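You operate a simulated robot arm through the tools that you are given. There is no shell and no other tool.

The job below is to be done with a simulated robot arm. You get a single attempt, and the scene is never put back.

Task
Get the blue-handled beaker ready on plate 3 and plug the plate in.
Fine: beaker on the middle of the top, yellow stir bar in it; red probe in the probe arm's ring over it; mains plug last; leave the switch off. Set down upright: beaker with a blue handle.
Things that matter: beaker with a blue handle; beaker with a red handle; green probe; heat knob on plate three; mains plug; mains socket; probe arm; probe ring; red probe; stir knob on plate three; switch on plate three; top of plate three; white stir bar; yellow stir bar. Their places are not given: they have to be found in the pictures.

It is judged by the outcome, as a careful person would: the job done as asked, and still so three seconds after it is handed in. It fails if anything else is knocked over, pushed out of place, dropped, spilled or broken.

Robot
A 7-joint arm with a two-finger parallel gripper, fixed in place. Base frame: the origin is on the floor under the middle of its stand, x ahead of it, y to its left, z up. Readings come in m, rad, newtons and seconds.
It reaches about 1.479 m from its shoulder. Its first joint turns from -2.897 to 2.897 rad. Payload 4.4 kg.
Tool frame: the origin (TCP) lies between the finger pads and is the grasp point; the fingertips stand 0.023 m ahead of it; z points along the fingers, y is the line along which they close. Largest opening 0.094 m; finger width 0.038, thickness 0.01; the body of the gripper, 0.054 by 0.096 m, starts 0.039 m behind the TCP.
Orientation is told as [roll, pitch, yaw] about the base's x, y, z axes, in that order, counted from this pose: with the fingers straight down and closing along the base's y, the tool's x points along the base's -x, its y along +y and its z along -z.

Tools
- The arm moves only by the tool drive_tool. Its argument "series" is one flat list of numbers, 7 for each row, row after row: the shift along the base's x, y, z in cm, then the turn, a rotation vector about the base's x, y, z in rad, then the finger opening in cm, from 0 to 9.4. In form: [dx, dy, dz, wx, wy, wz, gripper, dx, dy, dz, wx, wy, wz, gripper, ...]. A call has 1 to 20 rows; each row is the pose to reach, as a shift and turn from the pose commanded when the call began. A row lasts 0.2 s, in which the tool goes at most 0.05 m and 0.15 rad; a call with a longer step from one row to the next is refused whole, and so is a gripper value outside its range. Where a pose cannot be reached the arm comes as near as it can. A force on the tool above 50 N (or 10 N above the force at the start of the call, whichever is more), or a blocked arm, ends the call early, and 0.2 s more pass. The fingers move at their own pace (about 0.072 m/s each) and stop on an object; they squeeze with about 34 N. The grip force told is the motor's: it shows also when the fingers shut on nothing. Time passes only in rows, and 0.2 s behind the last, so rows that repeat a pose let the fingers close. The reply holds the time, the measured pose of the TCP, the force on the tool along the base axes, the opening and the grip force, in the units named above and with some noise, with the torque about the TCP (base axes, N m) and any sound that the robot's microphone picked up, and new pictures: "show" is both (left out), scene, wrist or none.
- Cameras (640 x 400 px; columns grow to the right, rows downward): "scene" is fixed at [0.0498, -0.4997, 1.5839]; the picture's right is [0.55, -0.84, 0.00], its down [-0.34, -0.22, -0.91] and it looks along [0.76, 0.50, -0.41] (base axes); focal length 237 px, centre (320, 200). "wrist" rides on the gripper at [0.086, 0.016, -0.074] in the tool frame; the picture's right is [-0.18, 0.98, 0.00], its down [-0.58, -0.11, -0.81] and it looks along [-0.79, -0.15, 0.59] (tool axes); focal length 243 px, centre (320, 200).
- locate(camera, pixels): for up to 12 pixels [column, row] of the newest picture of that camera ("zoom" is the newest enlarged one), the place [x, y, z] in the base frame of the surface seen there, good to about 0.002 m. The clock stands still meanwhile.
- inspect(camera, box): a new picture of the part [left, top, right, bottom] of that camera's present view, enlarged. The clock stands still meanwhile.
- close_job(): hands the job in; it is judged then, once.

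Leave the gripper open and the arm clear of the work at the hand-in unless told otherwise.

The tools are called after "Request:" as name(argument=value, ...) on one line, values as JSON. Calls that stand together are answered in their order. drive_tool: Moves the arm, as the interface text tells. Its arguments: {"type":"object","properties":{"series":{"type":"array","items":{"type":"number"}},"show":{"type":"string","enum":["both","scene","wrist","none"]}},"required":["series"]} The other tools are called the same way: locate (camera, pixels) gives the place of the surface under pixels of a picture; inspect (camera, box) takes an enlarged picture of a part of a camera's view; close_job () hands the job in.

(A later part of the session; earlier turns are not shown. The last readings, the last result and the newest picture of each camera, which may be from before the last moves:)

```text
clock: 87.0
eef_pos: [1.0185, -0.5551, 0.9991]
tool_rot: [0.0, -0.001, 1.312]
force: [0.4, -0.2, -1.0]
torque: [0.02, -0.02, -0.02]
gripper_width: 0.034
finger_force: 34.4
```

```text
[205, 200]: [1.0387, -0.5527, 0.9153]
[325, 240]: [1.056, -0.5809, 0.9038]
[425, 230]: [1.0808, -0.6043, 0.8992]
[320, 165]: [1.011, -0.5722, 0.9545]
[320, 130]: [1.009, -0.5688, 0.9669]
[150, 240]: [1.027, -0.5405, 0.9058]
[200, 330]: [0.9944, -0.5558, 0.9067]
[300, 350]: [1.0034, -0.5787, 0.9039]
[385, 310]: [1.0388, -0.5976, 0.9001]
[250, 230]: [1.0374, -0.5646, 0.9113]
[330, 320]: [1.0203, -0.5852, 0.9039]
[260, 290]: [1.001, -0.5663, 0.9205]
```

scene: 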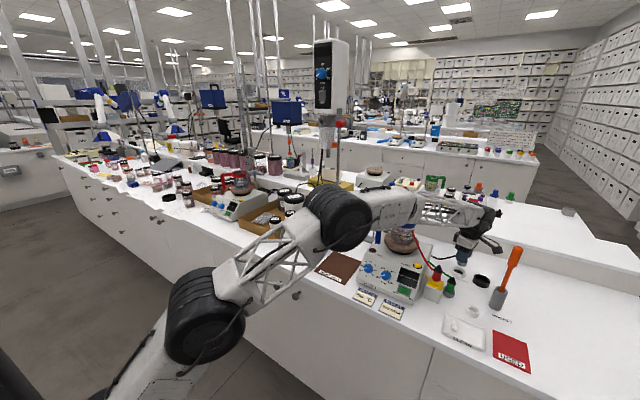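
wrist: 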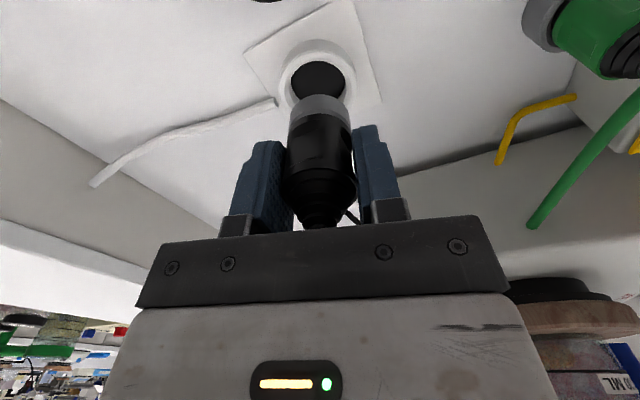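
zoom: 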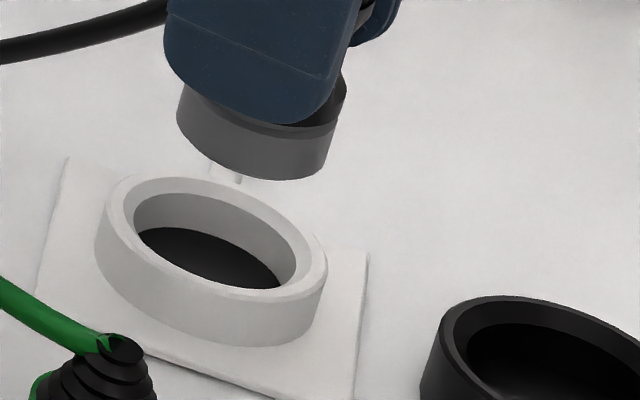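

I'll locate more edge points of the plug's end and the socket rim.

Request:
locate(camera="zoom", pixels=[[182, 110], [186, 130], [250, 168], [210, 150], [300, 172], [330, 145], [285, 160], [240, 130]])

Request:
locate(camera="zoom", pixels=[[112, 200], [130, 187], [190, 183], [250, 200], [300, 232], [318, 262], [305, 288], [230, 282], [160, 258], [122, 228], [200, 272], [280, 293]])

```text
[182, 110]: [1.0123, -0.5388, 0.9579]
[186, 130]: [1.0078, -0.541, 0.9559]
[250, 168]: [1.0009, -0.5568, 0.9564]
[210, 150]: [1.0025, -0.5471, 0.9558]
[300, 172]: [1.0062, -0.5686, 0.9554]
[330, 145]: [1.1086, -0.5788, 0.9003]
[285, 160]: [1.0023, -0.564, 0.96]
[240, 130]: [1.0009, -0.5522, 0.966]
```

```text
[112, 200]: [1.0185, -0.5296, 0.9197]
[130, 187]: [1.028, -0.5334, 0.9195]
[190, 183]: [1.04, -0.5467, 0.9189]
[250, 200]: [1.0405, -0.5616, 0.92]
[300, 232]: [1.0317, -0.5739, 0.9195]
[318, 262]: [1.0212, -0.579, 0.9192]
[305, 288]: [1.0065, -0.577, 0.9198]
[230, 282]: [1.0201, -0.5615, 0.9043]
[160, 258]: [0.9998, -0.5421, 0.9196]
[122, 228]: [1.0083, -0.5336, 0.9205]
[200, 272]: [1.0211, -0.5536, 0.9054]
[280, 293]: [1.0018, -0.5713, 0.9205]
```

Plug end centre is (1.0185,-0.5555) and socket centre (1.018,-0.555), aligned within 1 mm. Lowering to just above the rim first.

Request:
drive_tool(series=[0, 0, -1, 0, 0, 0, 2.2, 0, 0, -2, 0, 0, 0, 2.2, 0, 0, -3, 0, 0, 0, 2.2, 0, 0, -3.4, 0, 0, 0, 2.2, 0, 0, -3.4, 0, 0, 0, 2.2])

Request:
inspect(camera="wrist", box=[240, 30, 400, 150])

Request:
inspect(camera="scene", box=[450, 255, 482, 281])

```text
clock: 88.2
eef_pos: [1.0179, -0.5569, 0.9682]
tool_rot: [0.0, 0.002, 1.311]
force: [-0.2, 0.3, -0.7]
torque: [0.0, 0.02, 0.02]
gripper_width: 0.0338
finger_force: 33.9
```

scene: 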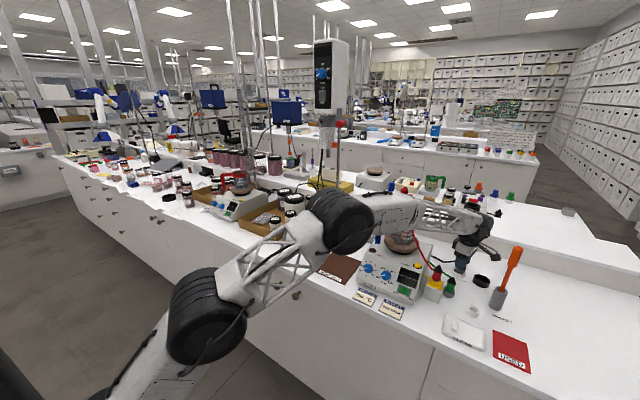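
wrist: 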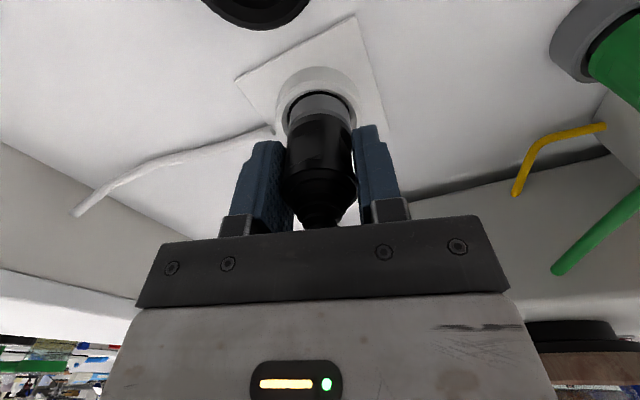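

```text
3.33 times, centred on (320, 90) of wrist
```

zoom: 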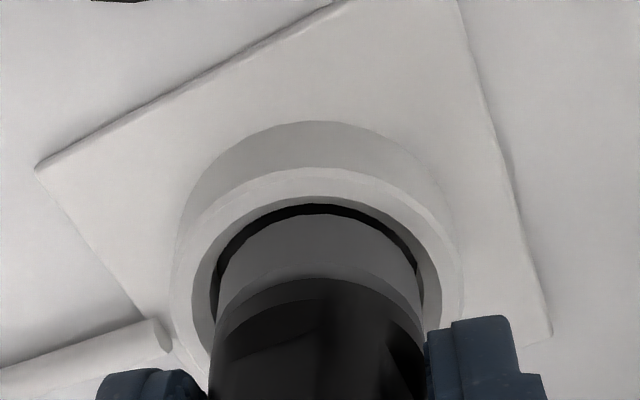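

```text
15.38 times, centred on (466, 268) of scene
```

zoom: 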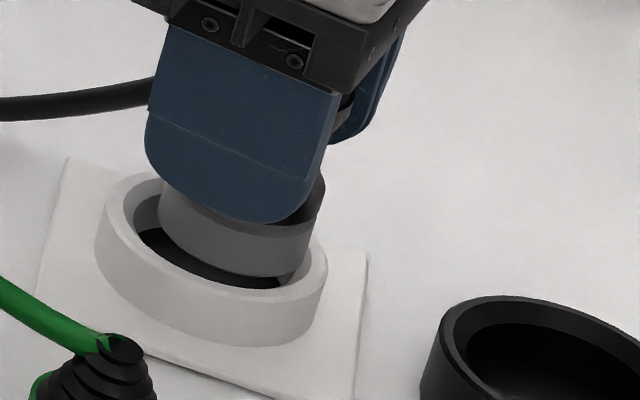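

The wrist view shows the plug centred in the socket opening. I'll check heights and positions once more with located points before pushing in.

Request:
locate(camera="zoom", pixels=[[240, 268], [200, 252], [165, 215], [300, 262], [308, 240], [260, 272], [180, 235], [130, 205], [150, 255], [215, 285], [290, 290], [315, 262]])

```text
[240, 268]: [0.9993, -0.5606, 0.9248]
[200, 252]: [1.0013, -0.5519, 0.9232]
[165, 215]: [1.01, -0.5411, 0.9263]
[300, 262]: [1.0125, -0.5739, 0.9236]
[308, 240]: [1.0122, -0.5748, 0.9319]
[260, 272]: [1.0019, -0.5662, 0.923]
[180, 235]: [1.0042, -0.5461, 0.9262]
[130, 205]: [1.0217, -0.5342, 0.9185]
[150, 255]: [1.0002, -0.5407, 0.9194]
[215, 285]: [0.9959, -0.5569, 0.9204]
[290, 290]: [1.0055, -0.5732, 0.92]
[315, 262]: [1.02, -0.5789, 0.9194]
```

The plug end is at (1.018,-0.5577) against socket (1.018,-0.5555). I'll shift +1.3 mm in y and lower 8 mm slowly, watching the force.

Request:
drive_tool(series=[0, 0.13, 0, 0, 0, 0, 2.2, 0, 0.13, -0.3, 0, 0, 0, 2.2, 0, 0.13, -0.6, 0, 0, 0, 2.2, 0, 0.13, -0.8, 0, 0, 0, 2.2, 0, 0.13, -0.8, 0, 0, 0, 2.2])

Request:
inspect(camera="wrist", box=[240, 50, 400, 170])

Request:
inspect(camera="scene", box=[450, 255, 482, 281])

```text
clock: 89.4
eef_pos: [1.0173, -0.5544, 0.9584]
tool_rot: [0.0, -0.001, 1.311]
force: [5.5, 3.2, -0.8]
torque: [0.11, -0.25, -0.01]
gripper_width: 0.0339
finger_force: 34.0
```

scene: 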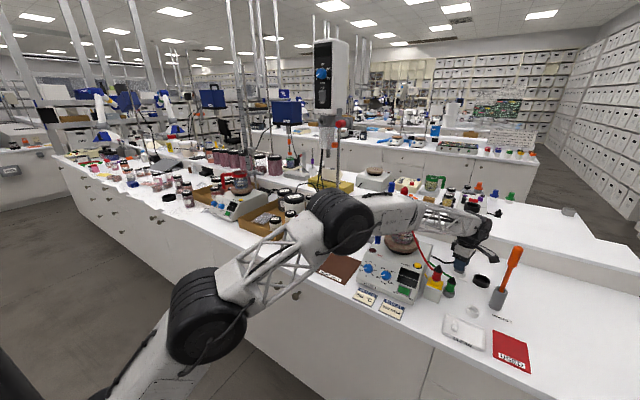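
wrist: 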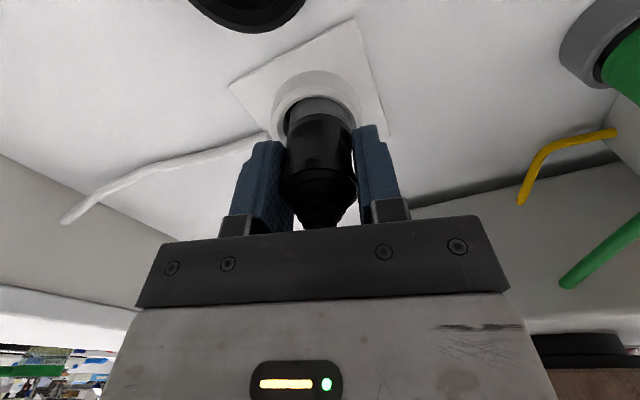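

```text
3.33 times, centred on (320, 110) of wrist
```

zoom: 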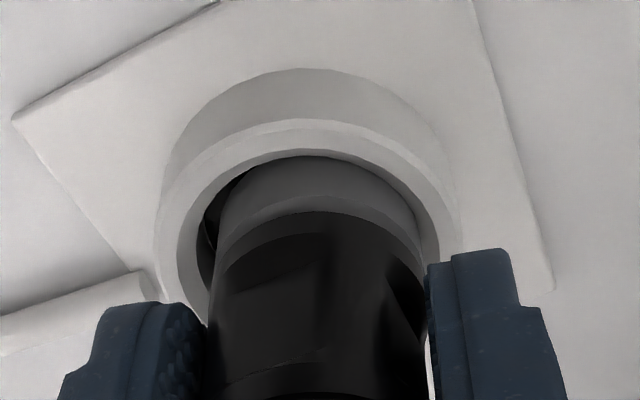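

```text
15.38 times, centred on (466, 268) of scene
```

zoom: 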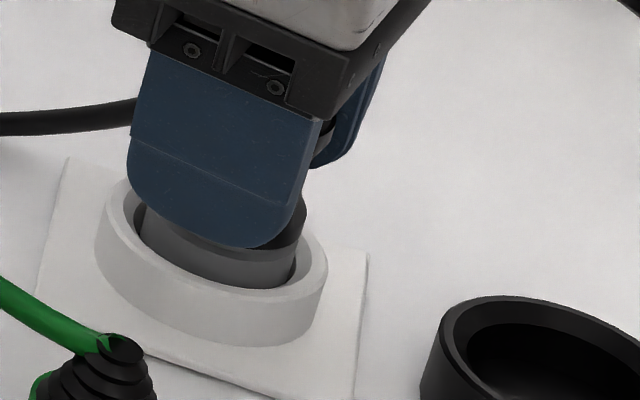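

The plug is entering the socket but leaning on its -x side wall, with lateral force (5.5, 3.2) N. I'll shift +1.2 mm x and +0.5 mm y to centre it.

Request:
drive_tool(series=[0.12, 0.05, 0, 0, 0, 0, 2.2, 0.12, 0.05, 0, 0, 0, 0, 2.2], show="wrist")

Request:
inspect(camera="wrist", box=[240, 50, 400, 170])

```text
clock: 90.0
eef_pos: [1.0181, -0.5555, 0.9606]
tool_rot: [-0.002, -0.001, 1.311]
force: [-0.4, -0.7, -0.6]
torque: [-0.03, -0.05, 0.01]
gripper_width: 0.0335
finger_force: 34.2
```

wrist: 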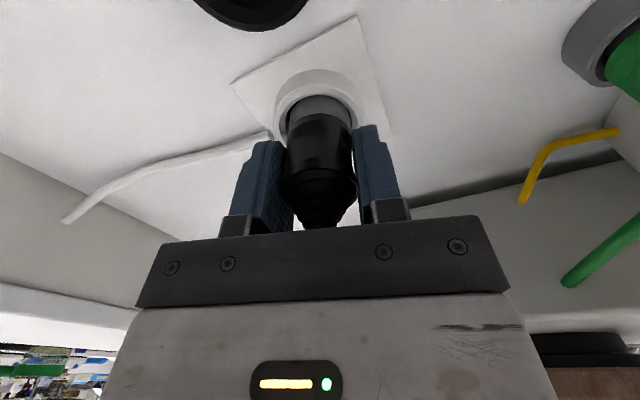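

```text
3.33 times, centred on (320, 110) of wrist
```

zoom: 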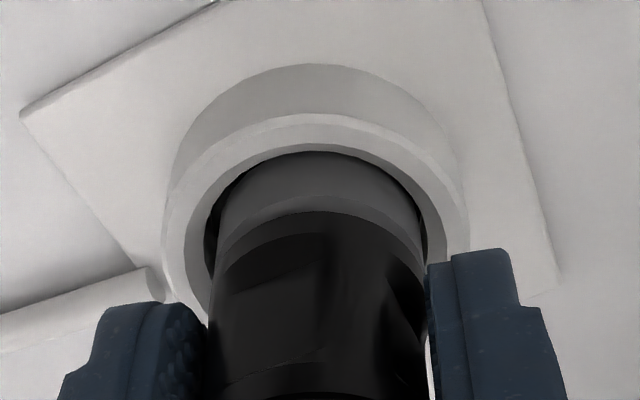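

The lateral force is gone and the plug sits centred in the bore. Continuing down slowly.

Request:
drive_tool(series=[0.03, 0, -0.25, 0, 0, 0, 2.2, 0.03, 0, -0.5, 0, 0, 0, 2.2, 0.03, 0, -0.7, 0, 0, 0, 2.2, 0.03, 0, -0.7, 0, 0, 0, 2.2], show="wrist")

Request:
inspect(camera="scene", box=[450, 255, 482, 281])

```text
clock: 91.0
eef_pos: [1.0205, -0.555, 0.9559]
tool_rot: [-0.003, -0.001, 1.31]
force: [0.4, 11.4, 11.7]
torque: [0.46, 0.21, -0.06]
gripper_width: 0.0341
finger_force: 33.8
```

wrist: 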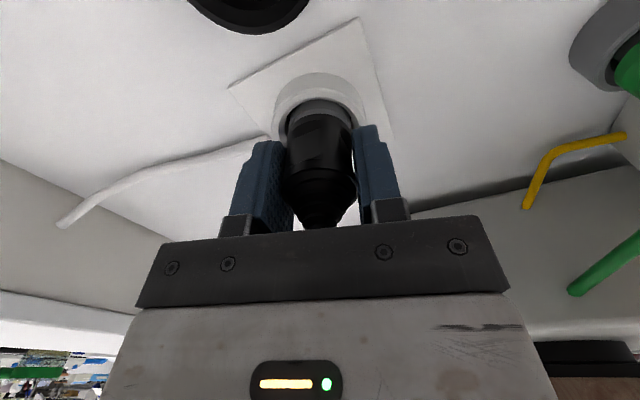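

```text
15.38 times, centred on (466, 268) of scene
```

zoom: 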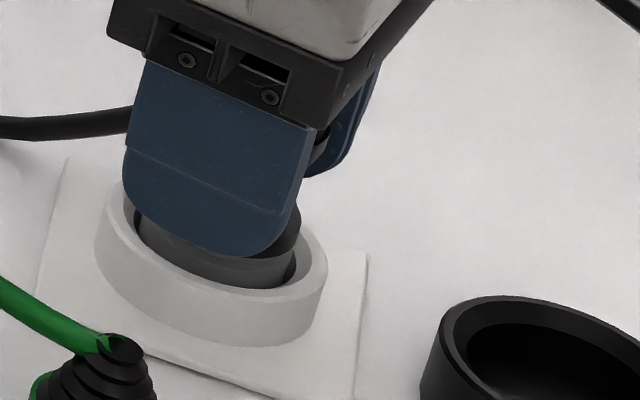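

There is contact: +11 N in y and +12 N up, so the plug is touching on its -y side. Backing up 2 mm and shifting +1.2 mm in y, then retrying.

Request:
drive_tool(series=[0, 0, 0.3, 0, 0, 0, 2.2, 0, 0.12, 0.3, 0, 0, 0, 2.2, 0, 0.12, 0.3, 0, 0, 0, 2.2], show="wrist")

Request:
inspect(camera="wrist", box=[240, 50, 400, 170])

```text
clock: 91.8
eef_pos: [1.0185, -0.5548, 0.9567]
tool_rot: [0.002, 0.001, 1.31]
force: [-1.4, 1.2, -1.0]
torque: [-0.01, -0.01, 0.01]
gripper_width: 0.0338
finger_force: 33.7
```

wrist: 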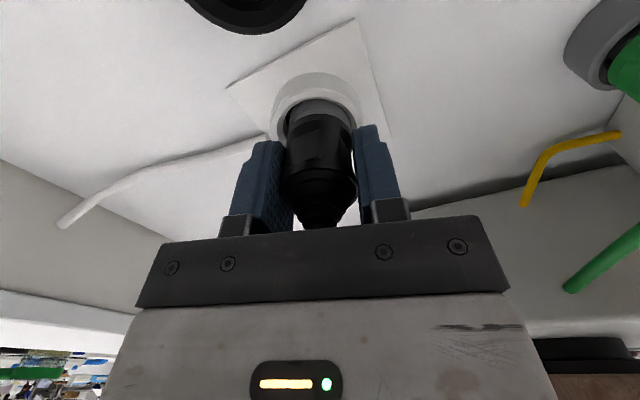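

```text
3.33 times, centred on (320, 110) of wrist
```

zoom: 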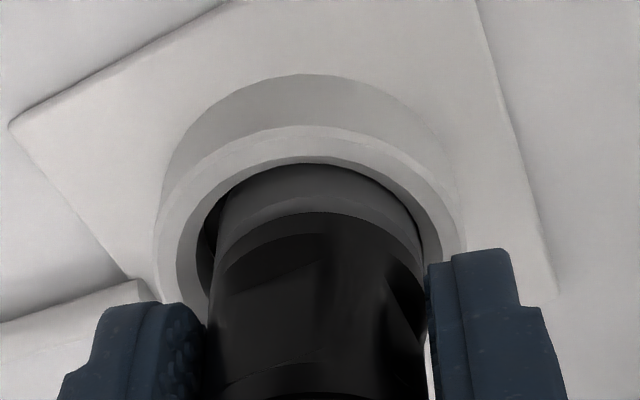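

Forces are near zero again. The gap is larger on the left, so I'll shift 0.9 mm that way (+x) and lower in small steps.

Request:
drive_tool(series=[0.09, -0.01, 0, 0, 0, 0, 2.2, 0.09, -0.01, -0.15, 0, 0, 0, 2.2, 0.09, -0.01, -0.3, 0, 0, 0, 2.2, 0.09, -0.01, -0.3, 0, 0, 0, 2.2], show="none")

```text
clock: 92.8
eef_pos: [1.0209, -0.5538, 0.9552]
tool_rot: [-0.002, -0.001, 1.31]
force: [-4.7, 4.0, 16.2]
torque: [0.23, 0.47, -0.06]
gripper_width: 0.0342
finger_force: 34.0
```

Upward force is 16 N now. I'll look at how deep the plug is.

Request:
inspect(camera="wrist", box=[240, 50, 400, 170])

Request:
inspect(camera="scene", box=[450, 255, 482, 281])

Request:
locate(camera="zoom", pixels=[[230, 268], [200, 255], [250, 262], [270, 280], [160, 230], [285, 262], [140, 230], [215, 290], [200, 275]])

```text
3.33 times, centred on (320, 110) of wrist
```

zoom: 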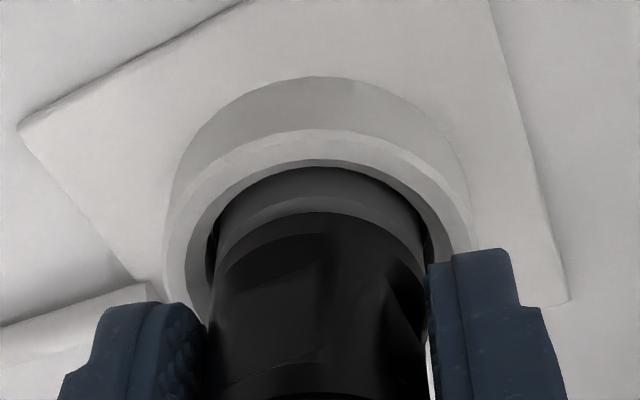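

```text
15.38 times, centred on (466, 268) of scene
```

zoom: 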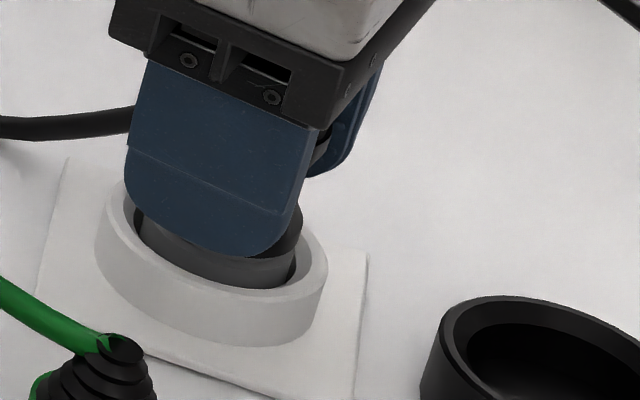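

```text
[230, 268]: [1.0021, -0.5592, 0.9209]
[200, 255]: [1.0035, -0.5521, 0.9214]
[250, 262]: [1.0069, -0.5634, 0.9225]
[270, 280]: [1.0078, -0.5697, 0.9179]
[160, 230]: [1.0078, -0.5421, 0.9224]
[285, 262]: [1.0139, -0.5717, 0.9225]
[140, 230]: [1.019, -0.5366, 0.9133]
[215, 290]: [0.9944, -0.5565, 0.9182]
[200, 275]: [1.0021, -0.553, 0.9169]
```

I'll compare the floor of the empty parking cup with the socket floor, to know how deep the plug should go.

Request:
inspect(camera="scene", box=[460, 260, 500, 295])

Request:
locate(camera="zoom", pixels=[[410, 270], [430, 290], [450, 300], [390, 255], [400, 280], [440, 270], [330, 250], [360, 225], [480, 270], [150, 200], [100, 230], [60, 200]])

```text
11.43 times, centred on (480, 278) of scene
```

zoom: 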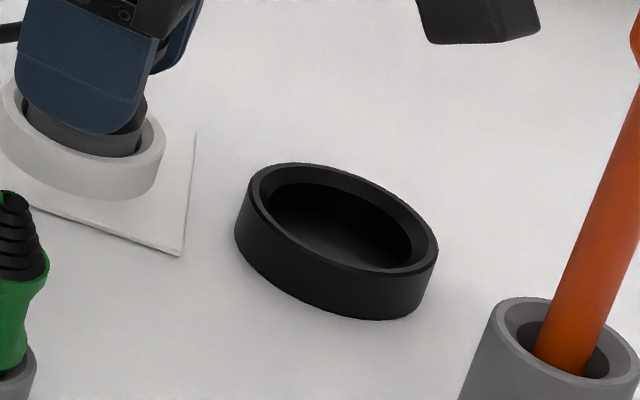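

```text
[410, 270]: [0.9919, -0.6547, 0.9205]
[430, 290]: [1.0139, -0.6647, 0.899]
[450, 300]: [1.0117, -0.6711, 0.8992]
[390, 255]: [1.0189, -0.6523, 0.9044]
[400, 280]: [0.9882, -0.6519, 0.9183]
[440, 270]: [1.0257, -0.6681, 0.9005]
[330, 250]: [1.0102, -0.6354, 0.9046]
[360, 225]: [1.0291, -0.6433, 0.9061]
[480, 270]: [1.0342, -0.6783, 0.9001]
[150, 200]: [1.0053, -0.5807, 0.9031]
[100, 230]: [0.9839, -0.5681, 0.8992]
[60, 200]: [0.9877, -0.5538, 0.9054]
```

Both floors are at about 0.905, so the plug should go 3–4 mm deeper. The lateral force says to shift toward (-x,+y). I'll ease up, shift half a millimetre and lower again.

Request:
drive_tool(series=[0, 0, 0.3, 0, 0, 0, 2.2, -0.05, 0.06, 0.3, 0, 0, 0, 2.2, -0.05, 0.06, 0.1, 0, 0, 0, 2.2, -0.05, 0.06, -0.05, 0, 0, 0, 2.2, -0.05, 0.06, -0.05, 0, 0, 0, 2.2], show="none")

```text
clock: 94.0
eef_pos: [1.0197, -0.5539, 0.9539]
tool_rot: [-0.002, 0.0, 1.31]
force: [26.6, -35.8, 19.5]
torque: [-0.34, -0.72, -0.27]
gripper_width: 0.0341
finger_force: 33.9
```

Lateral force jumped (the plug is now snug in the bore), so that shift was too much. Moving back by 0.43/-0.51 mm to balance it.

Request:
drive_tool(series=[0.043, -0.051, 0.05, 0, 0, 0, 2.2, 0.043, -0.051, 0.05, 0, 0, 0, 2.2], show="none")

```text
clock: 94.6
eef_pos: [1.0198, -0.5533, 0.9538]
tool_rot: [-0.001, 0.0, 1.31]
force: [14.7, -27.5, 24.3]
torque: [-0.2, -0.62, -0.15]
gripper_width: 0.0341
finger_force: 33.8
```

Still strong side force. I'll ease up 2 mm and read the forces again before anything else.

Request:
drive_tool(series=[0, 0, 0.2, 0, 0, 0, 2.2, 0, 0, 0.2, 0, 0, 0, 2.2])

Request:
inspect(camera="scene", box=[440, 245, 490, 290])

Request:
inspect(camera="wrist", box=[240, 50, 400, 170])

```text
clock: 95.2
eef_pos: [1.0204, -0.5532, 0.9541]
tool_rot: [0.001, 0.0, 1.309]
force: [27.6, -27.4, 7.8]
torque: [-0.19, -0.97, -0.09]
gripper_width: 0.0338
finger_force: 34.0
```

scene: 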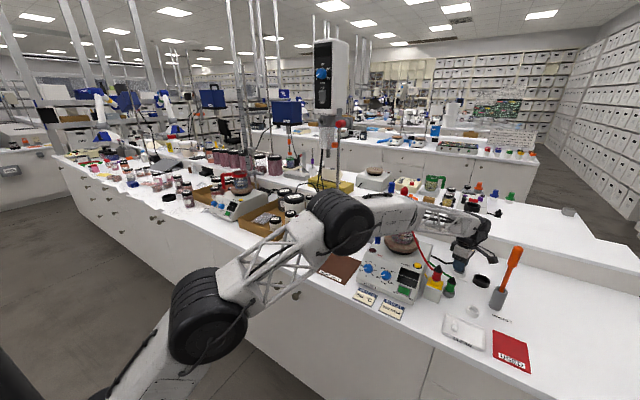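
wrist: 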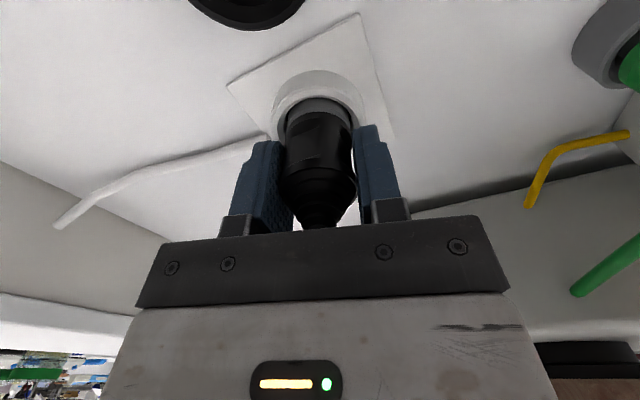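

```text
8.89 times, centred on (465, 268) of scene
```

zoom: 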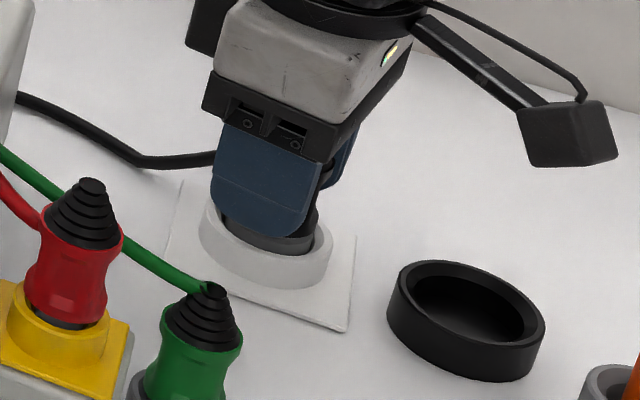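

```text
3.33 times, centred on (320, 110) of wrist
```

zoom: 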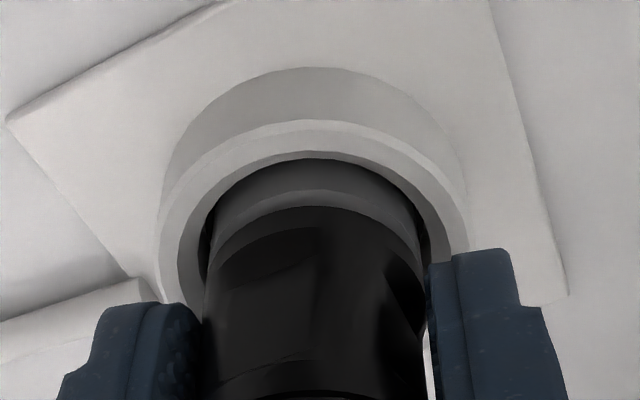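

The side force persists because the plug is slightly jammed or tilted in the bore. I'll shift toward the direction it is being pushed (+x,-y) in small steps to relieve it.

Request:
drive_tool(series=[0.05, -0.05, 0, 0, 0, 0, 2.2, 0.09, -0.09, 0, 0, 0, 0, 2.2, 0.09, -0.09, 0, 0, 0, 0, 2.2], show="none")

```text
clock: 96.0
eef_pos: [1.0208, -0.5526, 0.9546]
tool_rot: [0.002, -0.001, 1.31]
force: [-4.3, 1.2, 5.9]
torque: [0.6, -0.18, -0.07]
gripper_width: 0.0338
finger_force: 34.6
```

Side force is gone. Now pressing down in 1–1.5 mm steps while reading forces.

Request:
drive_tool(series=[0, 0, -0.15, 0, 0, 0, 2.2, 0, 0, -0.25, 0, 0, 0, 2.2, 0, 0, -0.25, 0, 0, 0, 2.2], show="none")

```text
clock: 96.8
eef_pos: [1.02, -0.5535, 0.9544]
tool_rot: [0.001, 0.0, 1.311]
force: [-38.6, 24.7, 23.0]
torque: [0.88, 0.91, -0.3]
gripper_width: 0.034
finger_force: 33.7
```

I'll balance the side force by shifting (-0.5,+0.5) mm and easing up 1.5 mm. Then I'll open the fingers and let the plug settle in the bore by itself.

Request:
drive_tool(series=[-0.05, 0.05, 0.15, 0, 0, 0, 2.2, -0.05, 0.05, 0.15, 0, 0, 0, 2.2, -0.05, 0.05, 0.15, 0, 0, 0, 2.2], show="none")

```text
clock: 97.6
eef_pos: [1.0212, -0.5536, 0.9531]
tool_rot: [0.001, 0.0, 1.31]
force: [-39.0, 25.5, 10.6]
torque: [0.59, 0.79, -0.33]
gripper_width: 0.0339
finger_force: 34.5
```

I'll hold still for a moment to see the settled force.

Request:
drive_tool(series=[0, 0, 0, 0, 0, 0, 2.2, 0, 0, 0, 0, 0, 0, 2.2, 0, 0, 0, 0, 0, 0, 2.2, 0, 0, 0, 0, 0, 0, 2.2], show="none")

```text
clock: 98.6
eef_pos: [1.0216, -0.5528, 0.9542]
tool_rot: [0.001, 0.0, 1.312]
force: [-41.3, 23.7, 2.5]
torque: [0.4, 0.79, -0.28]
gripper_width: 0.0341
finger_force: 34.5
```

It's steady at about 47 N toward (-x,+y). I'll move that way by 0.6 mm and hold to see the response.

Request:
drive_tool(series=[-0.05, 0.03, 0, 0, 0, 0, 2.2, -0.05, 0.03, 0, 0, 0, 0, 2.2, -0.05, 0.03, 0, 0, 0, 0, 2.2], show="none")

```text
clock: 99.4
eef_pos: [1.0207, -0.5541, 0.9537]
tool_rot: [-0.001, 0.0, 1.311]
force: [-20.7, 2.7, -8.8]
torque: [-0.32, 0.52, -0.07]
gripper_width: 0.0339
finger_force: 34.0
```

The force is dropping. One more small shift of 0.3 mm in -x.

Request:
drive_tool(series=[-0.03, 0, 0, 0, 0, 0, 2.2, -0.03, 0, 0, 0, 0, 0, 2.2, -0.03, 0, 0, 0, 0, 0, 2.2])

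Request:
inspect(camera="scene", box=[450, 255, 482, 281])

Request:
inspect(camera="wrist", box=[240, 50, 400, 170])

```text
clock: 100.2
eef_pos: [1.0206, -0.5545, 0.9533]
tool_rot: [-0.001, 0.0, 1.31]
force: [-22.3, 4.3, -3.6]
torque: [-0.03, 0.65, -0.05]
gripper_width: 0.0339
finger_force: 34.3
```

scene: 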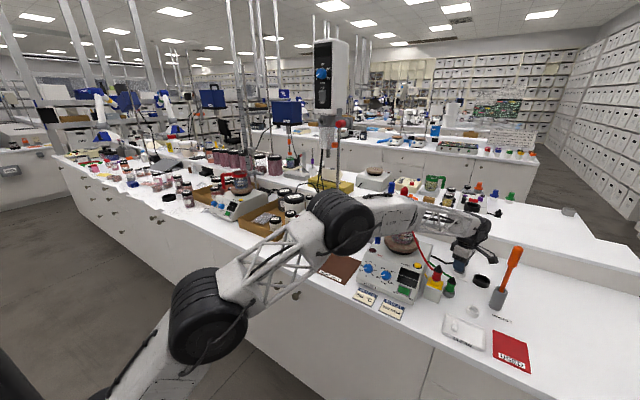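
wrist: 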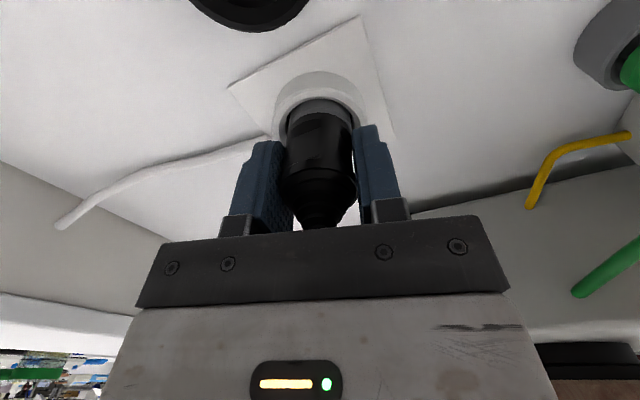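

```text
15.38 times, centred on (466, 268) of scene
```

zoom: 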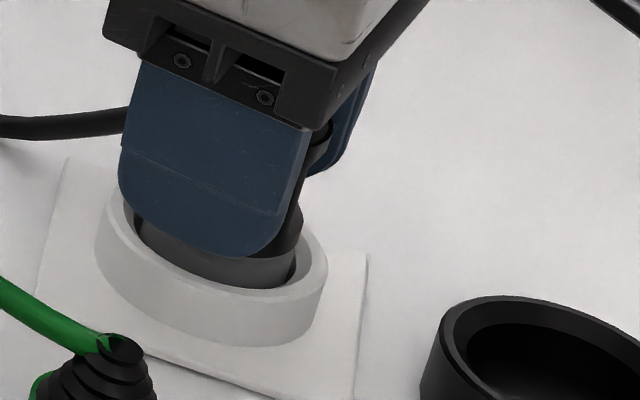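

```text
3.33 times, centred on (320, 110) of wrist
```

zoom: 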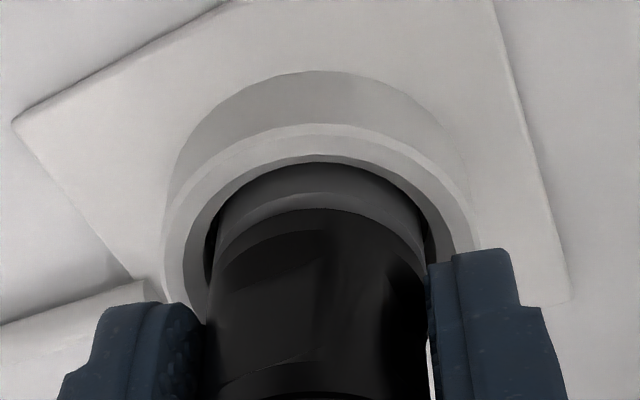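

The plug now resists in every direction, even slightly upwards, and visually sits centred in the bore, so it appears seated. I'll open the fingers slowly and look.

Request:
drive_tool(series=[-0.02, 0, 0, 0, 0, 0, 2.8, -0.02, 0, 0, 0, 0, 0, 3.4, -0.02, 0, 0, 0, 0, 0, 3.8, -0.02, 0, 0, 0, 0, 0, 4.4, -0.02, 0, 0, 0, 0, 0, 4.4])

Request:
inspect(camera="scene", box=[450, 255, 482, 281])

Request:
inspect(camera="wrist", box=[240, 50, 400, 220])

```text
clock: 101.4
eef_pos: [1.0207, -0.5543, 0.954]
tool_rot: [0.0, 0.001, 1.311]
force: [-0.3, -0.3, -0.4]
torque: [-0.01, -0.04, 0.0]
gripper_width: 0.044
finger_force: 0.0
```

scene: 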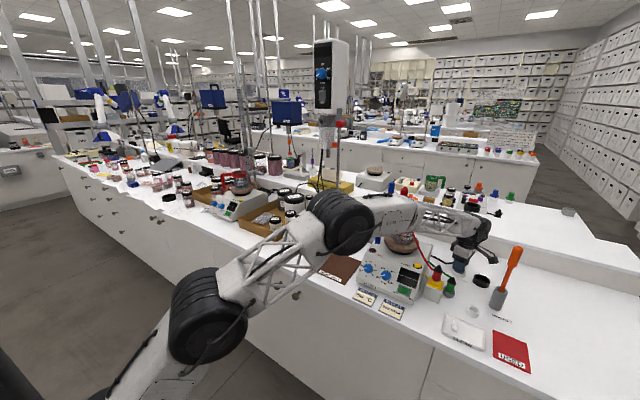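
wrist: 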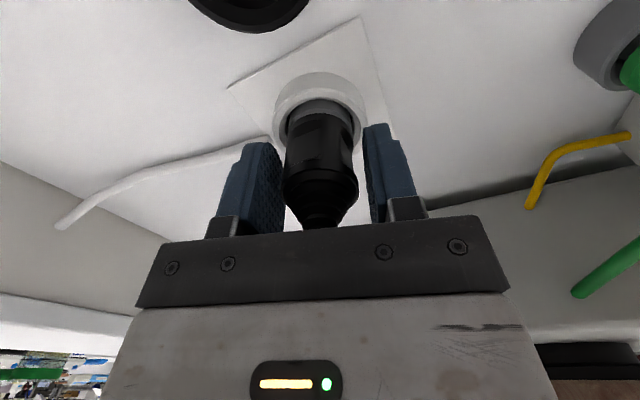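

```text
15.38 times, centred on (466, 268) of scene
```

zoom: 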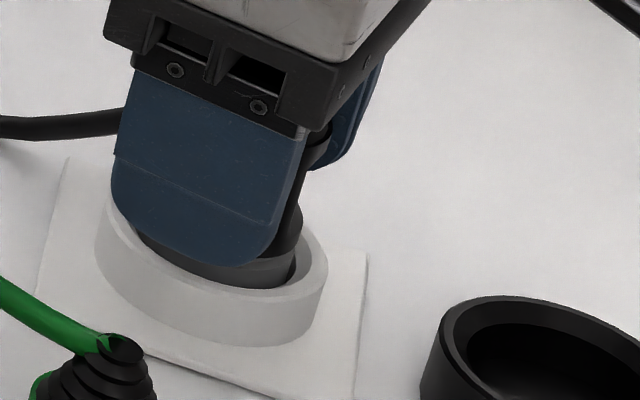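

```text
2.35 times, centred on (320, 135) of wrist
```

zoom: 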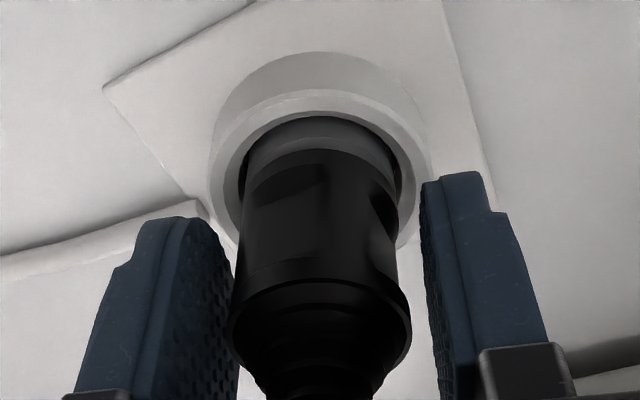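

Forces are zero and the plug stands in the socket by itself. Rising straight up to inspect it.

Request:
drive_tool(series=[0, 0, 0.8, 0, 0, 0, 4.4, 0, 0, 2, 0, 0, 0, 4.4, 0, 0, 4, 0, 0, 0, 4.4, 0, 0, 7, 0, 0, 0, 4.4, 0, 0, 11, 0, 0, 0, 4.4, 0, 0, 15, 0, 0, 0, 4.4, 0, 0, 18, 0, 0, 0, 4.4, 0, 0, 18, 0, 0, 0, 4.4])

Request:
inspect(camera="scene", box=[445, 245, 493, 281])

Request:
locate(camera="zoom", pixels=[[280, 120], [280, 160], [260, 200], [300, 200], [275, 230], [260, 270], [330, 250], [200, 230], [350, 220], [280, 100], [240, 240], [310, 240]])

Request:
inspect(camera="wrist", box=[272, 0, 368, 60])

```text
clock: 103.2
eef_pos: [1.0204, -0.5527, 1.1362]
tool_rot: [0.0, 0.0, 1.311]
force: [0.2, -0.4, 0.4]
torque: [0.0, 0.02, 0.02]
gripper_width: 0.044
finger_force: 0.0
```

scene: 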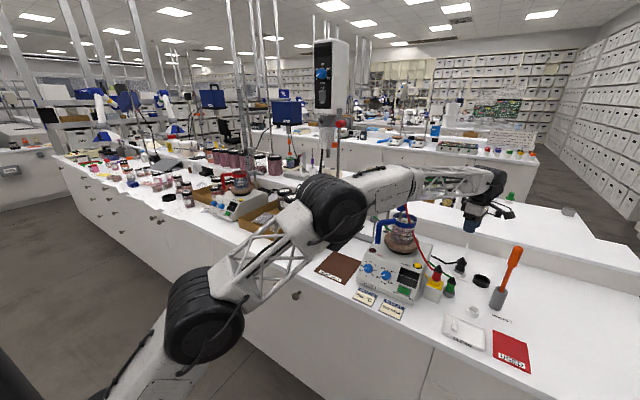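
wrist: 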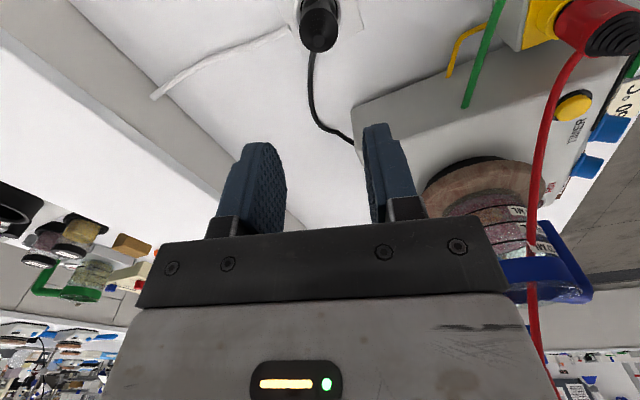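

```text
11.11 times, centred on (469, 263) of scene
```

zoom: 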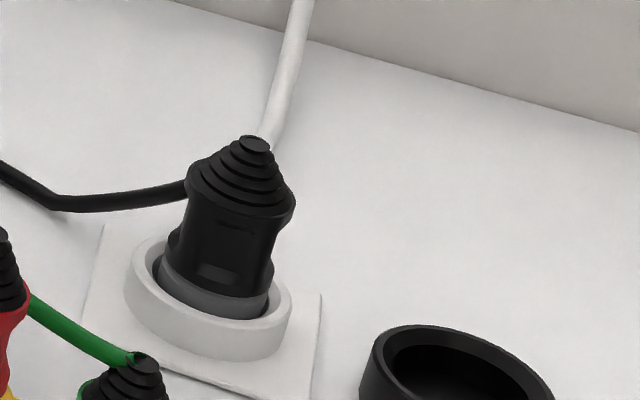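

```text
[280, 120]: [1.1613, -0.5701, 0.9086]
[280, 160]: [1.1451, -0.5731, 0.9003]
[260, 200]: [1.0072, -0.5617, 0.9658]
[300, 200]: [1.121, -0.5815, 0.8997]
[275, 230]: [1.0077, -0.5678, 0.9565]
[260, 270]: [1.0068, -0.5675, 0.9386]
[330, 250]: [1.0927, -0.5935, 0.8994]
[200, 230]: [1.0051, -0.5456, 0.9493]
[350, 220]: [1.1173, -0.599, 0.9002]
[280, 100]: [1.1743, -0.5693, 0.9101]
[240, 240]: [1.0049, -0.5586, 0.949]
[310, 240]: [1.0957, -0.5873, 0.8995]
```

```text
6.67 times, centred on (320, 30) of wrist
```

zoom: 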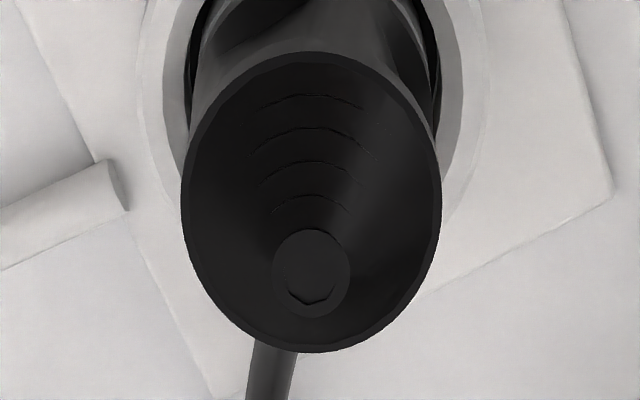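

The plug stands upright in the socket. I'll measure how high its top is compared with the parked height (0.979), to judge whether it is fully home.

Request:
inspect(camera="scene", box=[445, 245, 493, 281])

Request:
locate(camera="zoom", pixels=[[255, 142], [250, 148], [240, 205], [215, 195], [265, 210], [215, 295], [240, 305], [180, 275], [150, 300], [230, 325], [265, 290], [190, 265]])

```text
11.11 times, centred on (469, 263) of scene
```

zoom: 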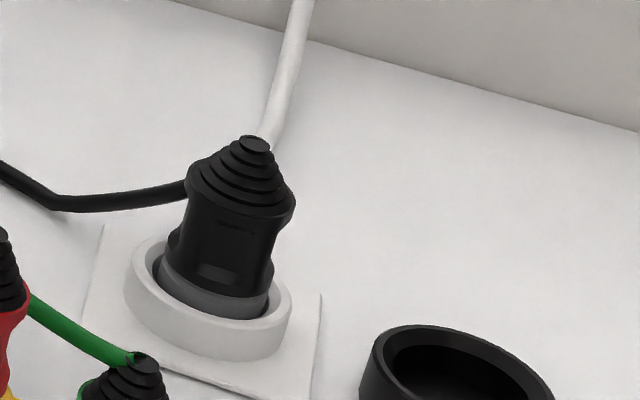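

```text
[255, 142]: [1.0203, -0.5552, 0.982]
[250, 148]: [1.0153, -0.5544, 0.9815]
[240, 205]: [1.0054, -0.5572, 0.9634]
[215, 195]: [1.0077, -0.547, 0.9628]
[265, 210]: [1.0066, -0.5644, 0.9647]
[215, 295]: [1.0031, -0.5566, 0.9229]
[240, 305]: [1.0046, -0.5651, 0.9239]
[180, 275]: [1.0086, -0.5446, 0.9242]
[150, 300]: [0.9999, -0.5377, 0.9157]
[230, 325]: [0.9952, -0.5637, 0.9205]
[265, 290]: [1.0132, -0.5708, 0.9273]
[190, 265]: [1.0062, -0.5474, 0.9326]
```

The top is at 0.982, about 2–3 mm above its parked height. To make sure it's home, I'll close the fingers and press gently on the plug's top from straight above.

Request:
drive_tool(series=[0, 0, -2, 0, 0, 0, 2.5, 0, 0, -4, 0, 0, 0, 1, 0, 0, -6, 0, 0, 0, 0, 0, 0, -8, 0, 0, 0, 0, 0, 0, -10, 0, 0, 0, 0, 0, 0, -11.5, 0, 0, 0, 0, 0, 0, -12.4, 0, 0, 0, 0, 0, 0, -12.4, 0, 0, 0, 0])

Request:
inspect(camera="scene", box=[445, 240, 493, 281])

```text
clock: 105.0
eef_pos: [1.0194, -0.5525, 1.0087]
tool_rot: [0.001, -0.001, 1.311]
force: [0.5, 0.1, -0.4]
torque: [-0.02, 0.02, 0.02]
gripper_width: 0.0
finger_force: 34.4
```

scene: 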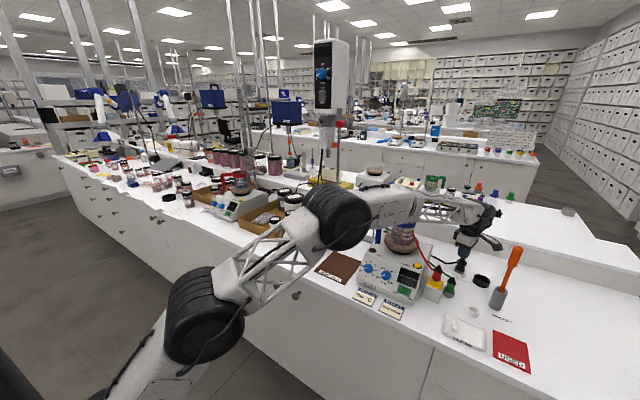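
wrist: 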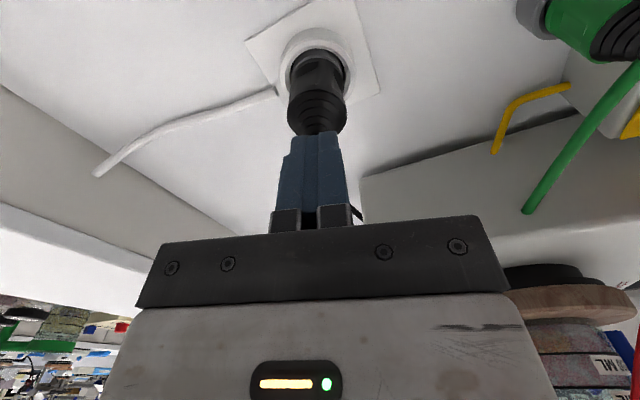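

```text
9.76 times, centred on (469, 260) of scene
```

zoom: 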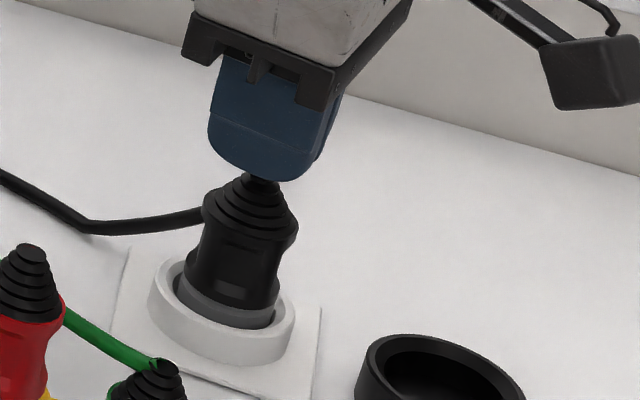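

The closed fingertips are just above the plug's cap and centred. Pressing down in 1–2 mm steps.

Request:
drive_tool(series=[0, 0, -0.2, 0, 0, 0, 0, 0, 0, -0.4, 0, 0, 0, 0, 0, 0, -0.4, 0, 0, 0, 0], show="none")

```text
clock: 105.8
eef_pos: [1.0185, -0.5533, 1.0058]
tool_rot: [0.0, -0.001, 1.31]
force: [0.2, 0.7, -0.5]
torque: [0.02, 0.0, 0.0]
gripper_width: 0.0003
finger_force: 33.4
```

No contact yet. Another 3 mm in small steps.

Request:
drive_tool(series=[0, 0, -0.15, 0, 0, 0, 0, 0, 0, -0.3, 0, 0, 0, 0, 0, 0, -0.3, 0, 0, 0, 0], show="none")

```text
clock: 106.6
eef_pos: [1.0186, -0.5535, 1.0035]
tool_rot: [0.0, 0.0, 1.311]
force: [0.0, 0.0, -0.6]
torque: [0.03, 0.03, 0.02]
gripper_width: 0.0002
finger_force: 33.8
```

Still no contact at tip height of about 0.980. Continuing gently.

Request:
drive_tool(series=[0, 0, -0.15, 0, 0, 0, 0, 0, 0, -0.3, 0, 0, 0, 0, 0, 0, -0.3, 0, 0, 0, 0], show="none")

```text
clock: 107.4
eef_pos: [1.0197, -0.5515, 1.0009]
tool_rot: [0.001, 0.0, 1.311]
force: [0.5, 0.5, 0.3]
torque: [-0.02, 0.0, 0.01]
gripper_width: 0.0
finger_force: 34.0
```

I'll look at where the fingertips are relative to the cap.

Request:
inspect(camera="scene", box=[445, 240, 493, 281])

Request:
inspect(camera="wrist", box=[240, 20, 400, 180])

```text
9.76 times, centred on (469, 260) of scene
```

zoom: 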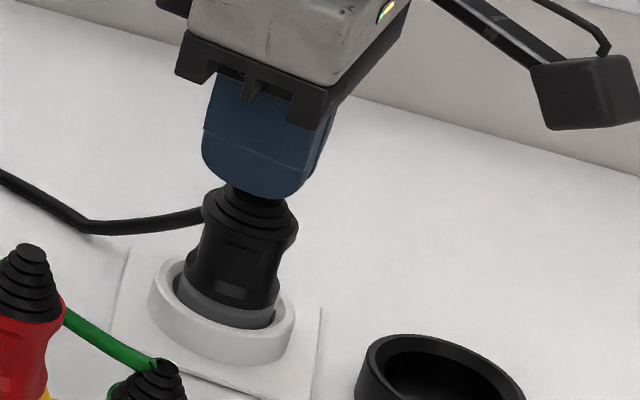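

```text
2.50 times, centred on (320, 100) of wrist
```

zoom: 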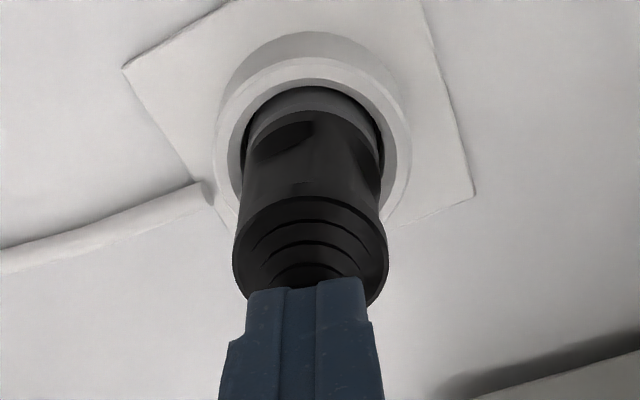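

The stepped cone seems not to be solid to the fingers, so the solid body begins at the flange (about 0.963). Lowering further in small steps until contact.

Request:
drive_tool(series=[0, 0, -0.3, 0, 0, 0, 0, 0, 0, -0.6, 0, 0, 0, 0, 0, 0, -0.9, 0, 0, 0, 0, 0, 0, -0.9, 0, 0, 0, 0], show="none")

```text
clock: 108.4
eef_pos: [1.0198, -0.5529, 0.9953]
tool_rot: [-0.007, 0.003, 1.31]
force: [-8.0, 6.6, 39.8]
torque: [0.23, 0.23, 0.05]
gripper_width: 0.0002
finger_force: 33.7
```

Contact: pressing with about 40 N down. I'll release the pressure, lift off and measure the plug again.

Request:
drive_tool(series=[0, 0, 0.3, 0, 0, 0, 0, 0, 0, 1.5, 0, 0, 0, 0, 0, 0, 4, 0, 0, 0, 0, 0, 0, 8, 0, 0, 0, 1, 0, 0, 12, 0, 0, 0, 3, 0, 0, 15, 0, 0, 0, 5, 0, 0, 15, 0, 0, 0, 5])

Request:
inspect(camera="scene", box=[445, 245, 493, 281])

Request:
locate(camera="zoom", pixels=[[255, 142], [250, 148], [240, 205], [215, 195], [265, 210], [215, 295], [240, 305], [180, 275], [255, 150], [230, 325], [265, 290], [252, 145]])

```text
clock: 110.0
eef_pos: [1.0206, -0.5532, 1.1406]
tool_rot: [0.0, -0.001, 1.31]
force: [-0.3, 0.5, -1.0]
torque: [-0.01, -0.01, -0.01]
gripper_width: 0.05
finger_force: 0.0
```

scene: 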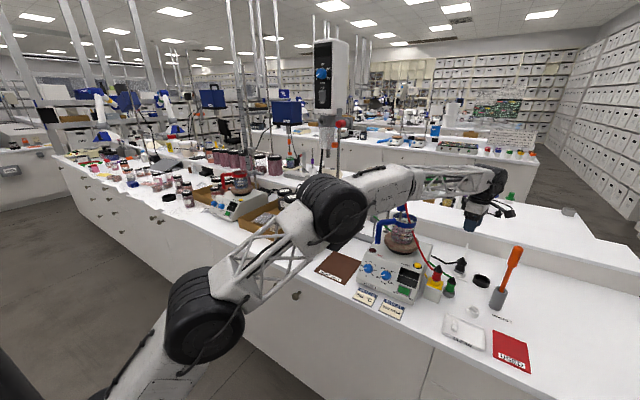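
wrist: 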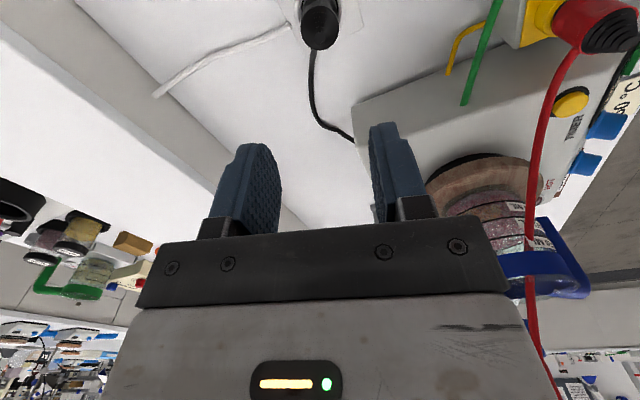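

```text
11.11 times, centred on (469, 263) of scene
```

zoom: 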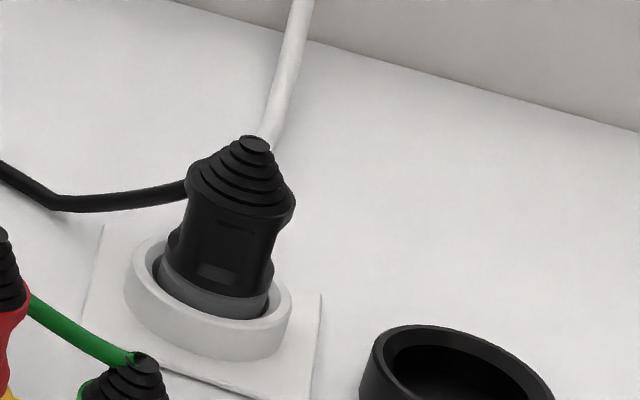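

```text
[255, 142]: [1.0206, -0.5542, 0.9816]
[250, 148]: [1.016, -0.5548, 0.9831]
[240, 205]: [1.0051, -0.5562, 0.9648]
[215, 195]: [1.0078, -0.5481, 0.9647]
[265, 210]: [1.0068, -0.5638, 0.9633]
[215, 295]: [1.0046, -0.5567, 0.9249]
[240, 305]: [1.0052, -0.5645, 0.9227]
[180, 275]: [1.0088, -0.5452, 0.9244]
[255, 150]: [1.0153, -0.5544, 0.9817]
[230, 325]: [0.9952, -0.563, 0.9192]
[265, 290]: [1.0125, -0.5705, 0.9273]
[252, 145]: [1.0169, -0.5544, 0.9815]
```

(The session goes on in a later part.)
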